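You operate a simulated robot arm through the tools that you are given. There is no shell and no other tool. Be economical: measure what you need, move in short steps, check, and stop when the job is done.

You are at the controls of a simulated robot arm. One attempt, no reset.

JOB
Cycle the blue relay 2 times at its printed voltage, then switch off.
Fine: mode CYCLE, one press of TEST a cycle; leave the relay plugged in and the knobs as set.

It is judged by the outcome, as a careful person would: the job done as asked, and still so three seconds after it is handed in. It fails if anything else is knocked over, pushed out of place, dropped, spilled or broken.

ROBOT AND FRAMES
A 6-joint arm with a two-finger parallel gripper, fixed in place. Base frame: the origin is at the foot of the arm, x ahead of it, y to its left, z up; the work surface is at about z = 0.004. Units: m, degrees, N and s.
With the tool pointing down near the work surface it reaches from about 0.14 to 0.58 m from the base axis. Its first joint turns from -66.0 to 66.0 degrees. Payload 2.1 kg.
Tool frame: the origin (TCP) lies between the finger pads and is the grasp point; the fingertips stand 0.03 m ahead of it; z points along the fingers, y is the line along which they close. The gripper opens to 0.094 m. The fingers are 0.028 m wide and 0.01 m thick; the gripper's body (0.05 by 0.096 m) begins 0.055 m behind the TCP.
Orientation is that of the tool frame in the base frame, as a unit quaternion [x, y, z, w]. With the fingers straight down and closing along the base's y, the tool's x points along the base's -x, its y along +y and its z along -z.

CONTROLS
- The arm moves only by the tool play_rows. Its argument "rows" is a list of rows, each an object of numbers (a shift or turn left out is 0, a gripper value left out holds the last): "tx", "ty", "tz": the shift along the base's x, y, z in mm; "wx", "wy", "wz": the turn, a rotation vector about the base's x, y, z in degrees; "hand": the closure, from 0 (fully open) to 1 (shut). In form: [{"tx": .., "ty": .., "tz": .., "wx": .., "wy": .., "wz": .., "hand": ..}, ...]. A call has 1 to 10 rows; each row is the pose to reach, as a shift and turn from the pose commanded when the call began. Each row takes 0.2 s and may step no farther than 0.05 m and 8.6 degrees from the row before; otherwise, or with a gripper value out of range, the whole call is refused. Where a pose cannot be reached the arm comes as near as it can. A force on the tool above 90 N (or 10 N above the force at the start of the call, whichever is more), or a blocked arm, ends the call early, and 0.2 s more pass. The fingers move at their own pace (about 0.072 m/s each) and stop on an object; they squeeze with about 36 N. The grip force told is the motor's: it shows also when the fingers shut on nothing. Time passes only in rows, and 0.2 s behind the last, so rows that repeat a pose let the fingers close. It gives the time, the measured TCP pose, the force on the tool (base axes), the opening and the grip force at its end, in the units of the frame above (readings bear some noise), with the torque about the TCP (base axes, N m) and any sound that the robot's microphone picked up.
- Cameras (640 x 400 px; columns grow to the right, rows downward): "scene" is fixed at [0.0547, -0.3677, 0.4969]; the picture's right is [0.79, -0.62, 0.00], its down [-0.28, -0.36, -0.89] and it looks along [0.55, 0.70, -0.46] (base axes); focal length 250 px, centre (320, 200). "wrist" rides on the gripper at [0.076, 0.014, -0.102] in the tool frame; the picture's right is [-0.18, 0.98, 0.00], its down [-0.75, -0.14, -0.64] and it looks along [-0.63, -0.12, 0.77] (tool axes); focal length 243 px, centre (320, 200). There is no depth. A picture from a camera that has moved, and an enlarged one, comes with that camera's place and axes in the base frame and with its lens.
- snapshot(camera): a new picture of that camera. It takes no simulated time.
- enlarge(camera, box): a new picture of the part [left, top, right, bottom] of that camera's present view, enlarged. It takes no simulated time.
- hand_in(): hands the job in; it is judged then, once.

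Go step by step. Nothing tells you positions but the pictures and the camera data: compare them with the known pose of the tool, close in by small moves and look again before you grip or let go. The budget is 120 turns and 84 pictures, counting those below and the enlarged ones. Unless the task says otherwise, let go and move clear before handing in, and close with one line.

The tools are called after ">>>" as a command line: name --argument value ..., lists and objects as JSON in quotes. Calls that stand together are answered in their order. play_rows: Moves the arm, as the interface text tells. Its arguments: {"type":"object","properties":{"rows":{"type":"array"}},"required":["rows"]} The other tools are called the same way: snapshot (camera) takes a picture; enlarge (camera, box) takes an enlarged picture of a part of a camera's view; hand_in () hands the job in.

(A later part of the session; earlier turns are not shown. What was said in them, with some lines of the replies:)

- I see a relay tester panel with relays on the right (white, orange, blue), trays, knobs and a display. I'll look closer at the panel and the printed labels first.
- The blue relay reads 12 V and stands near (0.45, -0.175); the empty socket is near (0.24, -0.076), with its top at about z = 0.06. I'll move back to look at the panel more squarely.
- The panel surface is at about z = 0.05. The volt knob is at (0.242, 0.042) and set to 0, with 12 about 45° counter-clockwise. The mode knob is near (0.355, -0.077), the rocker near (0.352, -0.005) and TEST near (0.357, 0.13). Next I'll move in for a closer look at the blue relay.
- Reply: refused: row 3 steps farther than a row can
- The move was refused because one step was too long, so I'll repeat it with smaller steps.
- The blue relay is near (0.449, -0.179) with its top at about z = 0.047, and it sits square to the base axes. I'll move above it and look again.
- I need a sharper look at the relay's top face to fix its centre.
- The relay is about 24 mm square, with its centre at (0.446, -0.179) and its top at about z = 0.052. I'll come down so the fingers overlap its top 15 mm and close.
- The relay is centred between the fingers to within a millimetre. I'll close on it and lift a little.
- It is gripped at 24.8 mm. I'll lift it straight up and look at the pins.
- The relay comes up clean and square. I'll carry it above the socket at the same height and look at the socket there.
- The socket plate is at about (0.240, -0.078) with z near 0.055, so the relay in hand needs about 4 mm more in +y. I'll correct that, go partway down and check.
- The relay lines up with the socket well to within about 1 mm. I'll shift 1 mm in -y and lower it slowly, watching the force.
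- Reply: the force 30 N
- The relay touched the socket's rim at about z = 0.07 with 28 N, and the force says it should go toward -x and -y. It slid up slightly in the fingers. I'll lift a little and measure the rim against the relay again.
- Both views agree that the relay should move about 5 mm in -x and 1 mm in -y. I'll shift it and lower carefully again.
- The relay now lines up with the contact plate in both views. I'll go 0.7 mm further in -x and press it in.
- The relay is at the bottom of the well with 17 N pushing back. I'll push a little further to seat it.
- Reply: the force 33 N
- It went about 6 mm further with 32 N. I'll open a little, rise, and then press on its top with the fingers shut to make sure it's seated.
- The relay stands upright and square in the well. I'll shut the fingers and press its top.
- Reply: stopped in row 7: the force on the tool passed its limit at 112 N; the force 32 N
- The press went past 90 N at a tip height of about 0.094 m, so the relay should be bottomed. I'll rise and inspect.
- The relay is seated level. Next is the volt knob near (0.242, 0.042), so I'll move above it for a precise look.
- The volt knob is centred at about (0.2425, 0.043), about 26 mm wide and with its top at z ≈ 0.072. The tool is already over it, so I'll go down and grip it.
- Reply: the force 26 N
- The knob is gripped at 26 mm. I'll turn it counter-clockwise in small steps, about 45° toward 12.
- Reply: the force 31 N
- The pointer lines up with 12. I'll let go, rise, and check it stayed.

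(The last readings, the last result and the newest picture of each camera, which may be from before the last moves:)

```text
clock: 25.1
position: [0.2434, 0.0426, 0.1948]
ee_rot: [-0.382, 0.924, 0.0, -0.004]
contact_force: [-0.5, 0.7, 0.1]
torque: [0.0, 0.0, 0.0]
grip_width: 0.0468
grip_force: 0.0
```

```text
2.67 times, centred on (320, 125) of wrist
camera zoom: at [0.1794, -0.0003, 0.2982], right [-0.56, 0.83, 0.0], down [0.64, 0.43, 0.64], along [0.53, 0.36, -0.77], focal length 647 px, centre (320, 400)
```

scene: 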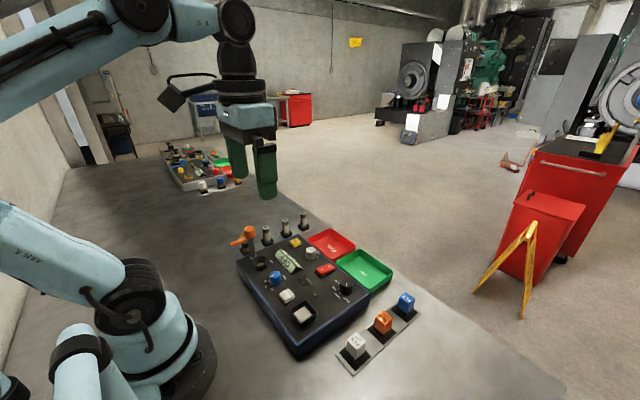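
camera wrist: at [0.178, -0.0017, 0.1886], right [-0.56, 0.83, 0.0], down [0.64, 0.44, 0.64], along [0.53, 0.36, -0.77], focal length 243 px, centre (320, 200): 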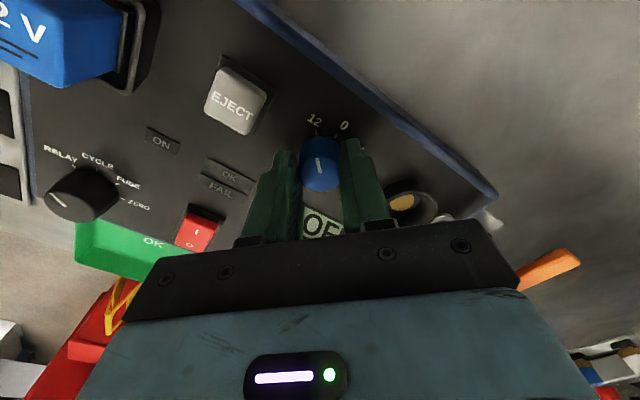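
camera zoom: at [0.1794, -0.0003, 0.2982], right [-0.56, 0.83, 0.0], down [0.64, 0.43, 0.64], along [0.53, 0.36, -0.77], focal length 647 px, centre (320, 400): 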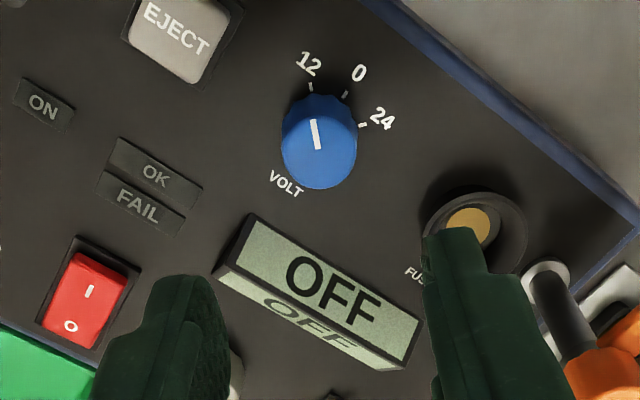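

VOLT is at 12. Now I'll move over to the mode knob near (0.352, -0.077), keeping this yaw so the clockwise turn to CYCLE brings the wrist back straight.

>>> play_rows --rows '[{"tx": 25, "ty": -28}, {"tx": 53, "ty": -58}, {"tx": 80, "ty": -88}, {"tx": 109, "ty": -120}, {"tx": 109, "ty": -120, "tz": -20}, {"tx": 109, "ty": -120, "tz": -20}]'

>>> enlarge --camera "wrist" --box '[240, 50, 400, 200]'

>>> enlarge --camera "scene" --box '[290, 240, 390, 320]'

```text
clock: 26.4
position: [0.3514, -0.0779, 0.1746]
ee_rot: [-0.382, 0.924, -0.001, -0.004]
contact_force: [0.6, 0.4, -0.2]
torque: [0.01, 0.03, 0.01]
grip_width: 0.0471
grip_force: 0.0
```

```text
2.67 times, centred on (320, 125) of wrist
camera zoom: at [0.2878, -0.1223, 0.2777], right [-0.56, 0.83, 0.0], down [0.64, 0.43, 0.64], along [0.53, 0.36, -0.77], focal length 647 px, centre (320, 400)
```

zoom: 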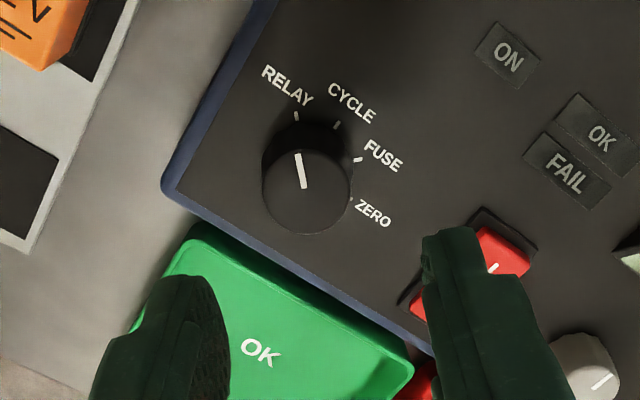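

```text
5.00 times, centred on (340, 280) of scene
camera zoom: at [0.0547, -0.3677, 0.4969], right [0.79, -0.62, 0.0], down [-0.28, -0.36, -0.89], along [0.55, 0.7, -0.46], focal length 1248 px, centre (220, -200)
```

zoom: 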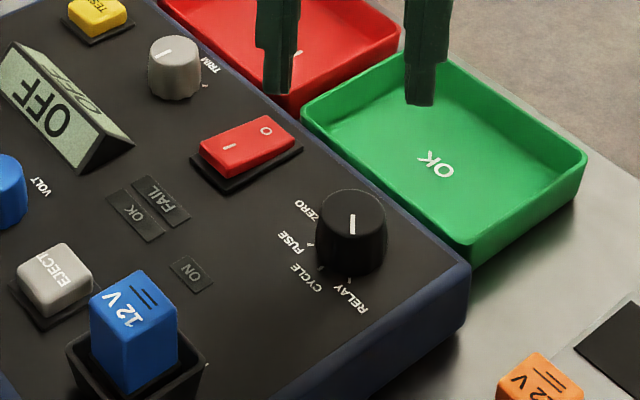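

The mode knob is at (0.3577, -0.079), its pointer on RELAY about 45° from CYCLE. I'll centre, descend and grip.

>>> play_rows --rows '[{"tx": 6, "ty": -1.2, "tz": -20}, {"tx": 6, "ty": -1.2, "tz": -60}, {"tx": 6, "ty": -1.2, "tz": -89}, {"tx": 6, "ty": -1.2, "tz": -89, "hand": 0.75}, {"tx": 6, "ty": -1.2, "tz": -89, "hand": 0.8}, {"tx": 6, "ty": -1.2, "tz": -89, "hand": 0.8}]'

>>> enlarge --camera "wrist" --box '[240, 80, 400, 230]'

```text
clock: 27.9
position: [0.3579, -0.0783, 0.0847]
ee_rot: [-0.382, 0.924, -0.002, -0.002]
contact_force: [18.0, -18.5, -7.1]
torque: [-0.42, -0.47, -0.05]
grip_width: 0.033
grip_force: 12.4
```

```text
2.67 times, centred on (320, 155) of wrist
camera zoom: at [0.2938, -0.1214, 0.1882], right [-0.56, 0.83, 0.0], down [0.63, 0.44, 0.64], along [0.53, 0.36, -0.77], focal length 647 px, centre (320, 320)
```

zoom: 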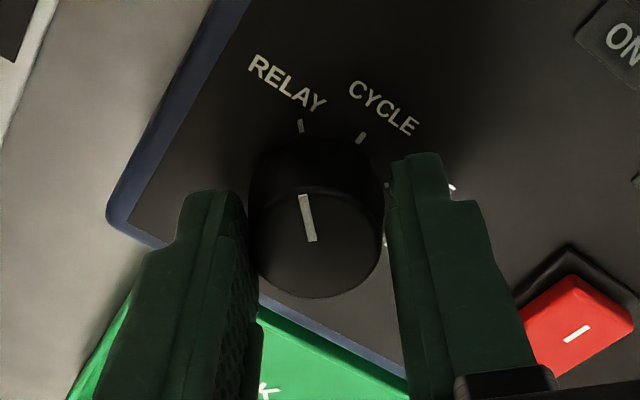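

The left finger touches first, so the tool needs about 3 mm toward (+x, -y). I'll shift it and finish closing.

>>> play_rows --rows '[{"tx": 1, "ty": -1}, {"tx": 2, "ty": -2, "hand": 0.8}, {"tx": 2, "ty": -2, "hand": 0.8}, {"tx": 2, "ty": -2, "hand": 0.85}]'

```text
clock: 28.9
position: [0.3591, -0.0793, 0.0849]
ee_rot: [-0.384, 0.923, 0.0, -0.003]
contact_force: [9.7, -6.2, -11.4]
torque: [-0.02, -0.63, -0.02]
grip_width: 0.03
grip_force: 45.3
```

The knob is gripped at 30 mm. I'll turn it clockwise about 45°.

>>> play_rows --rows '[{"wz": -7.5}, {"wz": -15}, {"wz": -22.5}, {"wz": -30}, {"wz": -37.5}, {"wz": -45.5}, {"wz": -45.5}]'

>>> enlarge --camera "wrist" --box '[240, 80, 400, 230]'

```text
clock: 30.4
position: [0.3569, -0.0779, 0.0843]
ee_rot: [0.005, 1.0, 0.004, -0.002]
contact_force: [12.0, 22.6, -25.2]
torque: [0.5, -0.15, 0.04]
grip_width: 0.0301
grip_force: 45.2
```

```text
2.67 times, centred on (320, 155) of wrist
camera zoom: at [0.2826, -0.0646, 0.1888], right [0.19, 0.98, 0.01], down [0.76, -0.15, 0.64], along [0.63, -0.12, -0.77], focal length 647 px, centre (320, 320)
```

zoom: 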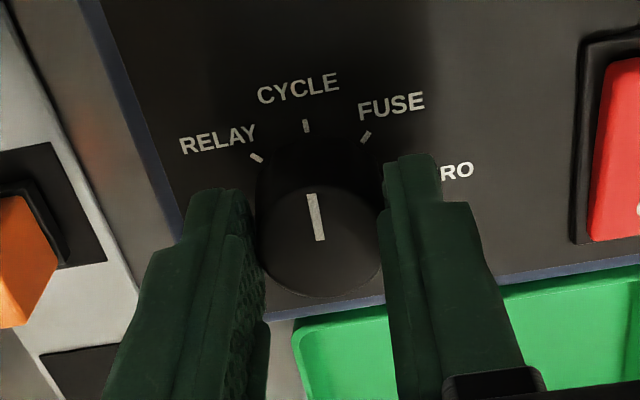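

The pointer is on CYCLE. I'll release, rise, and look at the rocker switch.

>>> play_rows --rows '[{"hand": 0.5}, {"hand": 0.5}, {"tz": 30}, {"tz": 60}, {"tz": 95}, {"tz": 95}]'

>>> snapshot --camera "wrist"

>>> enlarge --camera "scene" --box '[270, 220, 370, 300]'

```text
clock: 31.9
position: [0.358, -0.0806, 0.1801]
ee_rot: [0.003, 1.0, 0.001, -0.004]
contact_force: [-0.3, -0.5, -0.6]
torque: [-0.02, 0.0, -0.02]
grip_width: 0.0469
grip_force: 0.1
```

```text
34 pictures are left
camera wrist: at [0.2823, -0.0648, 0.2834], right [0.19, 0.98, 0.0], down [0.76, -0.15, 0.64], along [0.62, -0.12, -0.77], focal length 243 px, centre (320, 200)
```

wrist: 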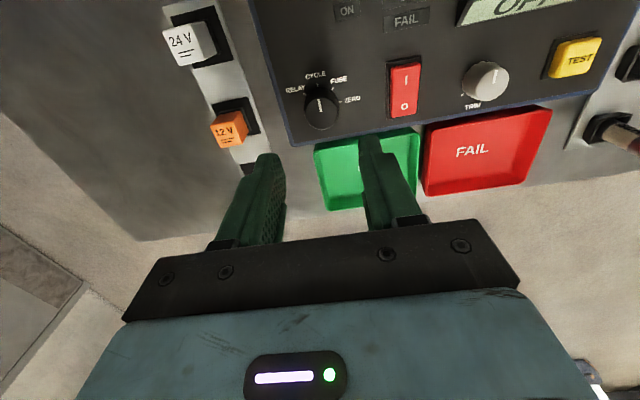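

```text
5.00 times, centred on (320, 260) of scene
camera zoom: at [0.0547, -0.3677, 0.4969], right [0.79, -0.62, 0.0], down [-0.28, -0.36, -0.89], along [0.55, 0.7, -0.46], focal length 1248 px, centre (320, -100)
```

zoom: 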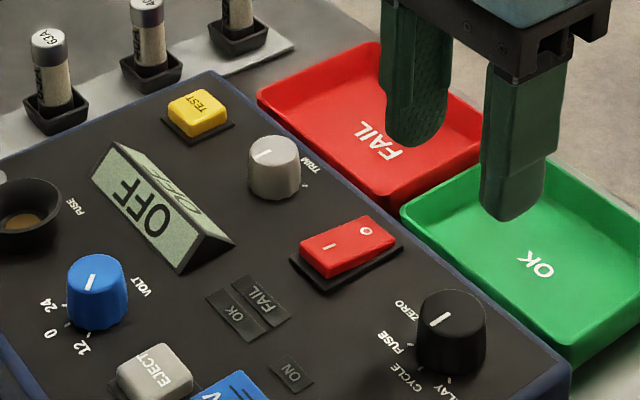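

The mode knob is at CYCLE. The rocker's I end is at about (0.347, -0.004), with its top near z = 0.066. I'll shut the fingers, move over that end and press gently.

>>> play_rows --rows '[{"tx": -8, "ty": 35, "hand": 1}, {"tx": -19, "ty": 75, "hand": 1}, {"tx": -19, "ty": 75, "tz": -40}, {"tx": -19, "ty": 75, "tz": -70}, {"tx": -19, "ty": 75, "tz": -70}]'

>>> enlarge --camera "wrist" --box '[250, 80, 390, 200]'

>>> enlarge --camera "scene" --box '[270, 220, 370, 300]'

```text
clock: 33.0
position: [0.3385, -0.0059, 0.1113]
ee_rot: [0.005, 1.0, 0.0, -0.003]
contact_force: [-0.2, -0.2, -0.3]
torque: [0.03, 0.0, -0.01]
grip_width: 0.0
grip_force: 32.7
```

```text
3.33 times, centred on (320, 140) of wrist
camera zoom: at [0.2631, 0.0078, 0.2147], right [0.19, 0.98, 0.0], down [0.76, -0.15, 0.64], along [0.63, -0.12, -0.77], focal length 809 px, centre (320, 400)
```

zoom: 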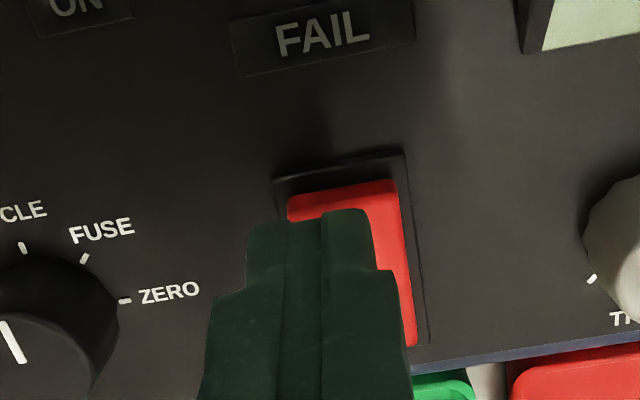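

```text
5.00 times, centred on (320, 260) of scene
camera zoom: at [0.0547, -0.3677, 0.4969], right [0.79, -0.62, 0.0], down [-0.28, -0.36, -0.89], along [0.55, 0.7, -0.46], focal length 1248 px, centre (320, -100)
```

zoom: 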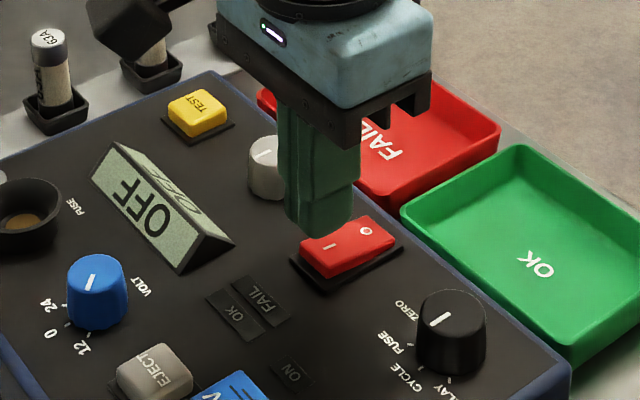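

The tip is above the I end. I'll press down in small steps.

>>> play_rows --rows '[{"tz": -6}, {"tz": -11}, {"tz": -14}, {"tz": -17}, {"tz": -17}]'

>>> enlarge --camera "scene" --box '[250, 220, 370, 310]'

```text
clock: 34.2
position: [0.3394, -0.0049, 0.0948]
ee_rot: [0.003, 1.0, 0.001, -0.004]
contact_force: [0.2, -0.5, -0.1]
torque: [0.02, 0.01, -0.01]
grip_width: 0.0
grip_force: 33.3
```

```text
4.44 times, centred on (310, 265) of scene
camera zoom: at [0.0547, -0.3677, 0.4969], right [0.79, -0.62, 0.0], down [-0.28, -0.36, -0.89], along [0.55, 0.7, -0.46], focal length 1109 px, centre (364, -89)
```

zoom: 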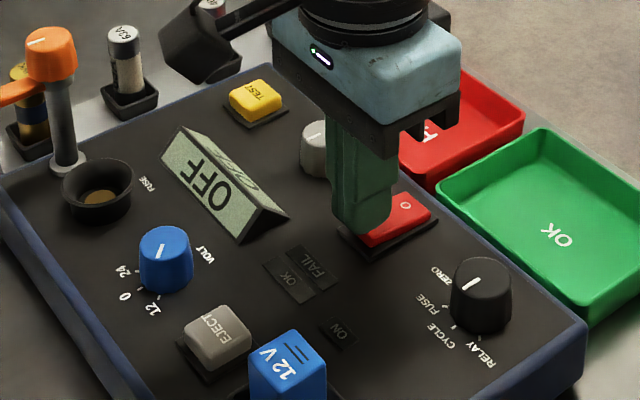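

No contact yet, with the tip at about 0.065. I'll continue down.

>>> play_rows --rows '[{"tz": -2}, {"tz": -4}, {"tz": -6}, {"tz": -6}]'

>>> enlarge --camera "scene" --box '[250, 220, 370, 310]'

```text
clock: 35.2
position: [0.3394, -0.0048, 0.0895]
ee_rot: [0.005, 1.0, 0.0, -0.005]
contact_force: [-1.4, -1.0, 1.3]
torque: [-0.03, 0.01, -0.02]
grip_width: 0.0
grip_force: 33.2
```

```text
4.44 times, centred on (310, 265) of scene
camera zoom: at [0.0547, -0.3677, 0.4969], right [0.79, -0.62, 0.0], down [-0.28, -0.36, -0.89], along [0.55, 0.7, -0.46], focal length 1109 px, centre (364, -89)
```

zoom: 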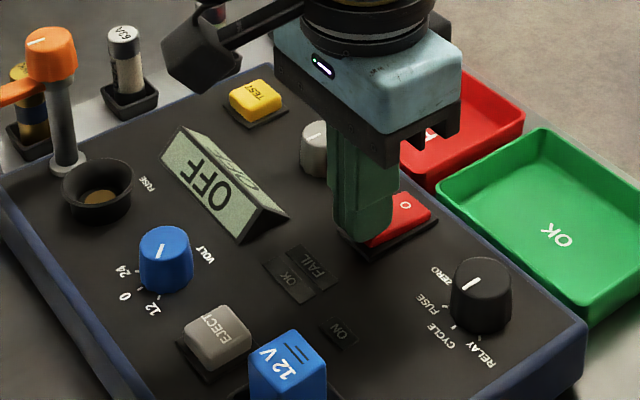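

>>> play_rows --rows '[{"tz": -1.5}, {"tz": -3}, {"tz": -4}, {"tz": -4}]'

>>> enlarge --camera "scene" --box '[250, 220, 370, 310]'

```text
clock: 36.2
position: [0.339, -0.0054, 0.0863]
ee_rot: [0.004, 1.0, 0.001, -0.002]
contact_force: [-3.5, 0.7, 47.0]
torque: [0.02, -0.56, -0.03]
grip_width: 0.0001
grip_force: 32.9
```

```text
4.44 times, centred on (310, 265) of scene
camera zoom: at [0.0545, -0.3677, 0.4969], right [0.79, -0.62, 0.0], down [-0.28, -0.36, -0.89], along [0.55, 0.7, -0.46], focal length 1109 px, centre (364, -89)
```

zoom: 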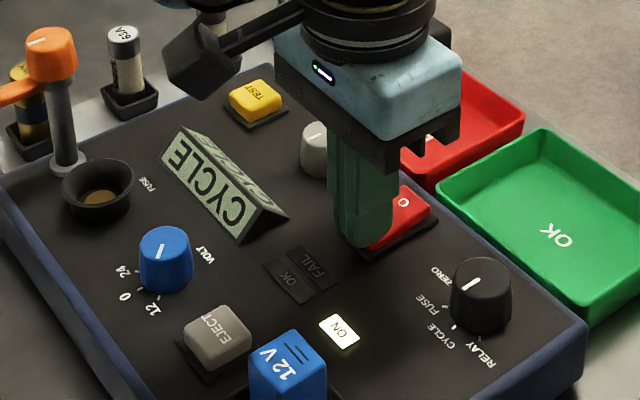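

The display shows CYCLE and the ON lamp is lit. Now I'll go to TEST at about (0.357, 0.127) and stop just above it.

>>> play_rows --rows '[{"tz": 30}, {"tz": 60}, {"tx": 8, "ty": 45, "tz": 60}, {"tx": 16, "ty": 90, "tz": 60}, {"tx": 18, "ty": 132, "tz": 60}, {"tx": 18, "ty": 132, "tz": 30}, {"tx": 18, "ty": 132, "tz": 30}]'

>>> snapshot --camera "wrist"

>>> enlarge --camera "scene" --box '[240, 200, 380, 300]'

```text
clock: 37.9
position: [0.3578, 0.1264, 0.1166]
ee_rot: [0.005, 1.0, 0.0, -0.004]
contact_force: [-0.2, 0.7, 1.0]
torque: [0.01, -0.03, -0.02]
grip_width: 0.0001
grip_force: 32.9
```

```text
27 pictures are left
camera wrist: at [0.2829, 0.1405, 0.2195], right [0.19, 0.98, 0.0], down [0.76, -0.15, 0.64], along [0.62, -0.12, -0.77], focal length 243 px, centre (320, 200)
```

wrist: 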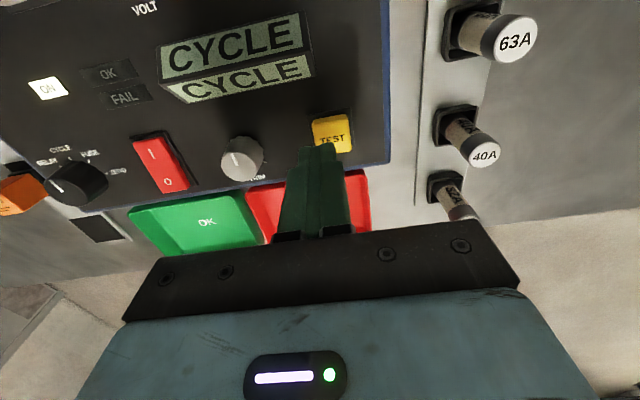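

```text
4.00 times, centred on (310, 250) of scene
camera zoom: at [0.0547, -0.3677, 0.4969], right [0.79, -0.62, 0.0], down [-0.28, -0.36, -0.89], along [0.55, 0.7, -0.46], focal length 998 px, centre (360, 0)
```

zoom: 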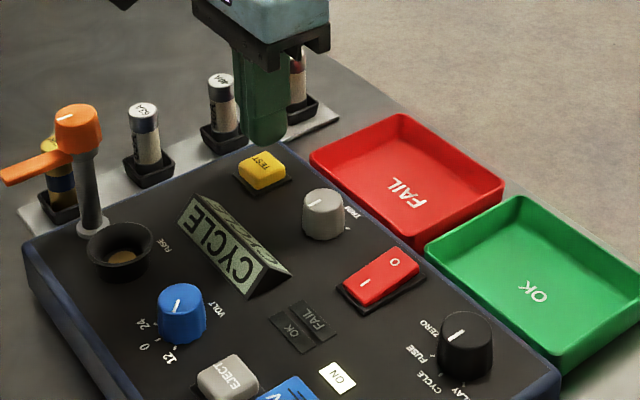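

TEST's top is nearer (0.357, 0.134), z ≈ 0.059. I'll shift 7 mm in +y and approach until just touching.

>>> play_rows --rows '[{"ty": 7}, {"ty": 7, "tz": -15}, {"ty": 7, "tz": -25}, {"ty": 7, "tz": -25}]'

>>> enlarge --camera "scene" --box '[240, 200, 380, 300]'

```text
clock: 38.9
position: [0.3583, 0.1351, 0.0892]
ee_rot: [0.005, 1.0, 0.001, -0.004]
contact_force: [-0.4, 0.0, 0.0]
torque: [0.0, -0.02, -0.01]
grip_width: 0.0001
grip_force: 33.1
```

```text
4.00 times, centred on (310, 250) of scene
camera zoom: at [0.0547, -0.3677, 0.4969], right [0.79, -0.62, 0.0], down [-0.28, -0.36, -0.89], along [0.55, 0.7, -0.46], focal length 998 px, centre (360, 0)
```

zoom: 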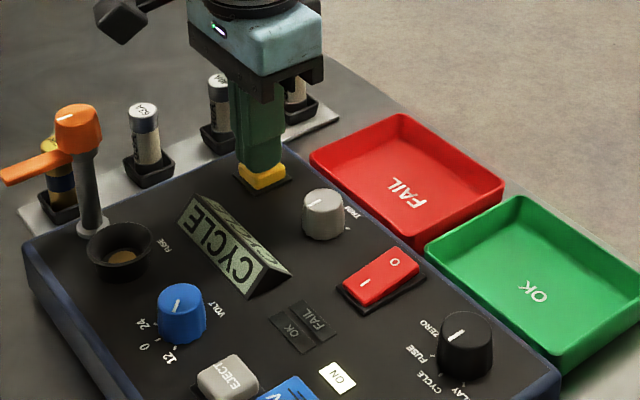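

The tip is right over TEST with almost no gap. I'll press gently and look at the display.

>>> play_rows --rows '[{"tz": -2}, {"tz": -4}, {"tz": -5}]'

>>> enlarge --camera "scene" --box '[240, 200, 380, 300]'

```text
clock: 39.6
position: [0.3575, 0.1333, 0.0857]
ee_rot: [0.004, 1.0, 0.0, -0.003]
contact_force: [1.4, 0.8, 1.8]
torque: [-0.01, -0.07, 0.04]
grip_width: 0.0002
grip_force: 33.1
heard: click
```

```text
4.00 times, centred on (310, 250) of scene
camera zoom: at [0.0547, -0.3677, 0.4969], right [0.79, -0.62, 0.0], down [-0.28, -0.36, -0.89], along [0.55, 0.7, -0.46], focal length 998 px, centre (360, 0)
```

zoom: 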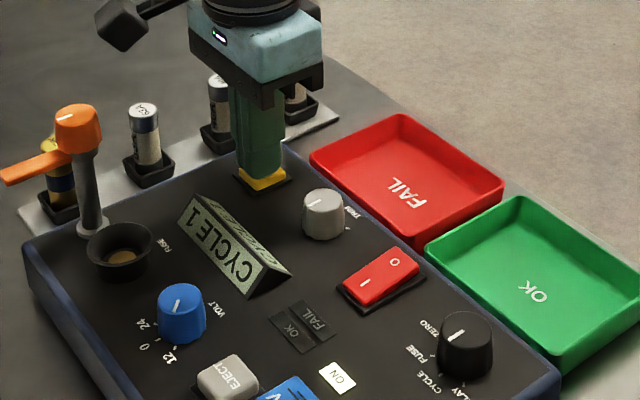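

The first press registered: a click, and the display reads CYCLE 1. I'll lift to release the button, wait, and check.

>>> play_rows --rows '[{"tz": 8}, {"tz": 15}, {"tz": 15}, {"tz": 15}, {"tz": 15}, {"tz": 15}]'

>>> enlarge --camera "scene" --box '[240, 200, 380, 300]'

```text
clock: 41.0
position: [0.3566, 0.1327, 0.0998]
ee_rot: [0.004, 1.0, 0.001, -0.003]
contact_force: [0.4, -0.2, 0.4]
torque: [0.01, 0.0, -0.02]
grip_width: 0.0001
grip_force: 33.4
```

```text
4.00 times, centred on (310, 250) of scene
camera zoom: at [0.0547, -0.3677, 0.4969], right [0.79, -0.62, 0.0], down [-0.28, -0.36, -0.89], along [0.55, 0.7, -0.46], focal length 998 px, centre (360, 0)
```

zoom: 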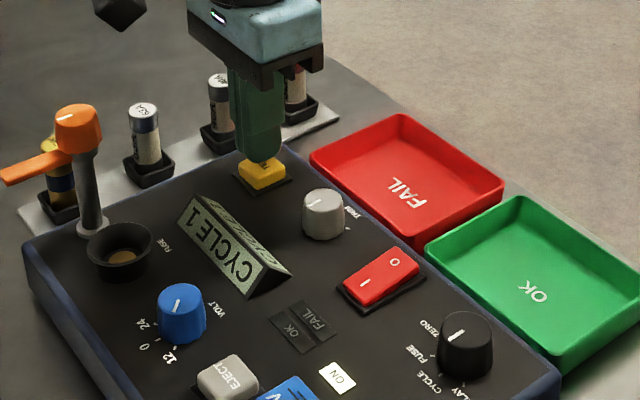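

Still CYCLE 1 and the button is back up. Now the second press.

>>> play_rows --rows '[{"tz": -8}, {"tz": -12}, {"tz": -15}]'

>>> enlarge --camera "scene" --box '[240, 200, 380, 300]'

```text
clock: 41.9
position: [0.3571, 0.1336, 0.0844]
ee_rot: [0.005, 1.0, 0.002, -0.003]
contact_force: [1.3, -1.6, 2.9]
torque: [-0.03, -0.09, -0.02]
grip_width: 0.0
grip_force: 32.6
heard: click
```

```text
4.00 times, centred on (310, 250) of scene
camera zoom: at [0.0547, -0.3677, 0.4969], right [0.79, -0.62, 0.0], down [-0.28, -0.36, -0.89], along [0.55, 0.7, -0.46], focal length 998 px, centre (360, 0)
```

zoom: 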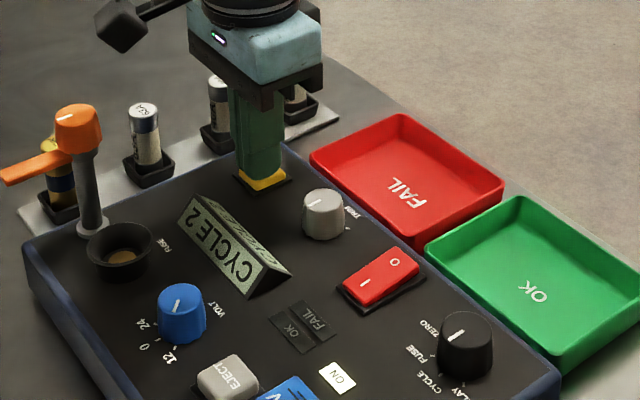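

The display reads CYCLE 2. I'll lift, wait a moment, then move to the O end of the rocker.

>>> play_rows --rows '[{"tz": 25}, {"tz": 60}, {"tz": 60}, {"tx": 6, "ty": -45, "tz": 60}, {"tx": 14, "ty": -92, "tz": 60}, {"tx": 20, "ty": -138, "tz": 60}, {"tx": 20, "ty": -138, "tz": 25}, {"tx": 20, "ty": -138, "tz": 12}, {"tx": 20, "ty": -138, "tz": 12}]'

>>> enlarge --camera "scene" --box '[240, 200, 380, 300]'

```text
clock: 43.9
position: [0.3782, -0.0044, 0.0963]
ee_rot: [0.004, 1.0, 0.001, -0.003]
contact_force: [0.1, -0.7, -0.2]
torque: [0.04, -0.01, 0.0]
grip_width: 0.0001
grip_force: 32.6
```

```text
4.00 times, centred on (310, 250) of scene
camera zoom: at [0.0547, -0.3677, 0.4969], right [0.79, -0.62, 0.0], down [-0.28, -0.36, -0.89], along [0.55, 0.7, -0.46], focal length 998 px, centre (360, 0)
```

zoom: 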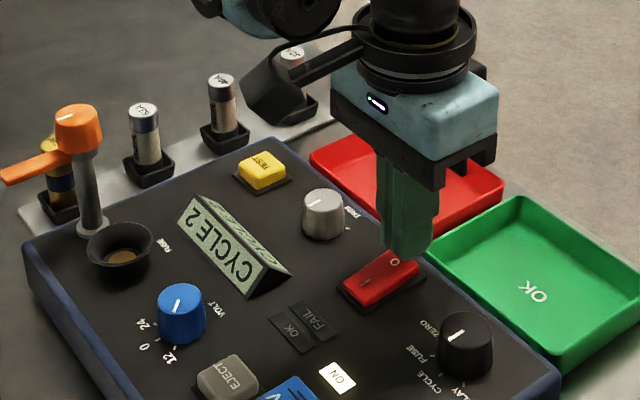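

The tip is above the O end and the display still reads CYCLE 2. I'll press down to switch off.

>>> play_rows --rows '[{"tz": -4}, {"tz": -7}, {"tz": -9}, {"tz": -11}, {"tz": -11}]'

>>> enlarge --camera "scene" --box '[240, 200, 380, 300]'

```text
clock: 45.0
position: [0.379, -0.0043, 0.0845]
ee_rot: [0.005, 1.0, 0.002, -0.003]
contact_force: [5.2, -1.0, 31.6]
torque: [-0.05, 0.36, -0.02]
grip_width: 0.0
grip_force: 32.7
```

```text
4.00 times, centred on (310, 250) of scene
camera zoom: at [0.0546, -0.3677, 0.4969], right [0.79, -0.62, 0.0], down [-0.28, -0.36, -0.89], along [0.55, 0.7, -0.46], focal length 998 px, centre (360, 0)
```

zoom: 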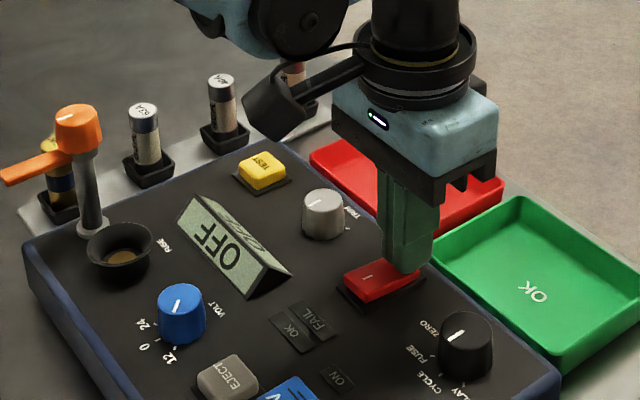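

The tester is off. I'll rise clear and take a final look.

>>> play_rows --rows '[{"tz": 30}, {"tz": 70}, {"tz": 110}, {"tz": 150}, {"tz": 190}, {"tz": 190}]'

>>> snapshot --camera "scene"

>>> enlarge --camera "scene" --box '[230, 220, 390, 350]'

```text
clock: 46.5
position: [0.3785, -0.004, 0.2761]
ee_rot: [0.005, 1.0, 0.0, -0.003]
contact_force: [0.3, -0.2, 0.8]
torque: [0.01, 0.03, -0.01]
grip_width: 0.0002
grip_force: 32.9
```

```text
19 pictures are left
```

scene: 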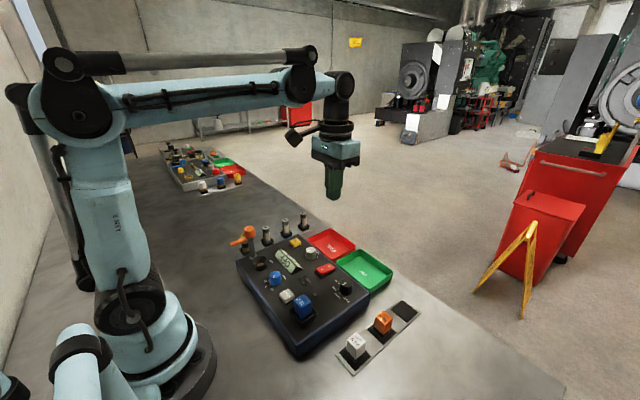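

```text
3.08 times, centred on (310, 285) of scene
camera zoom: at [0.0547, -0.3677, 0.4969], right [0.79, -0.62, 0.0], down [-0.28, -0.36, -0.89], along [0.55, 0.7, -0.46], focal length 768 px, centre (351, -62)
```

zoom: 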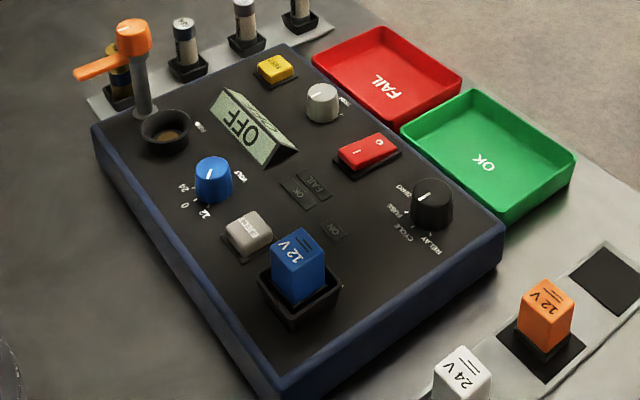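

The tester is off, the relay is plugged in, the knobs are at 12 and CYCLE, and nothing else has moved, so I'm handing in.

>>> hand_in

```text
The job is handed in.
```

The blue relay was cycled twice at 12 V (the display counted to CYCLE 2), then the tester was switched off, with the relay left plugged in and the knobs left at 12 and CYCLE.
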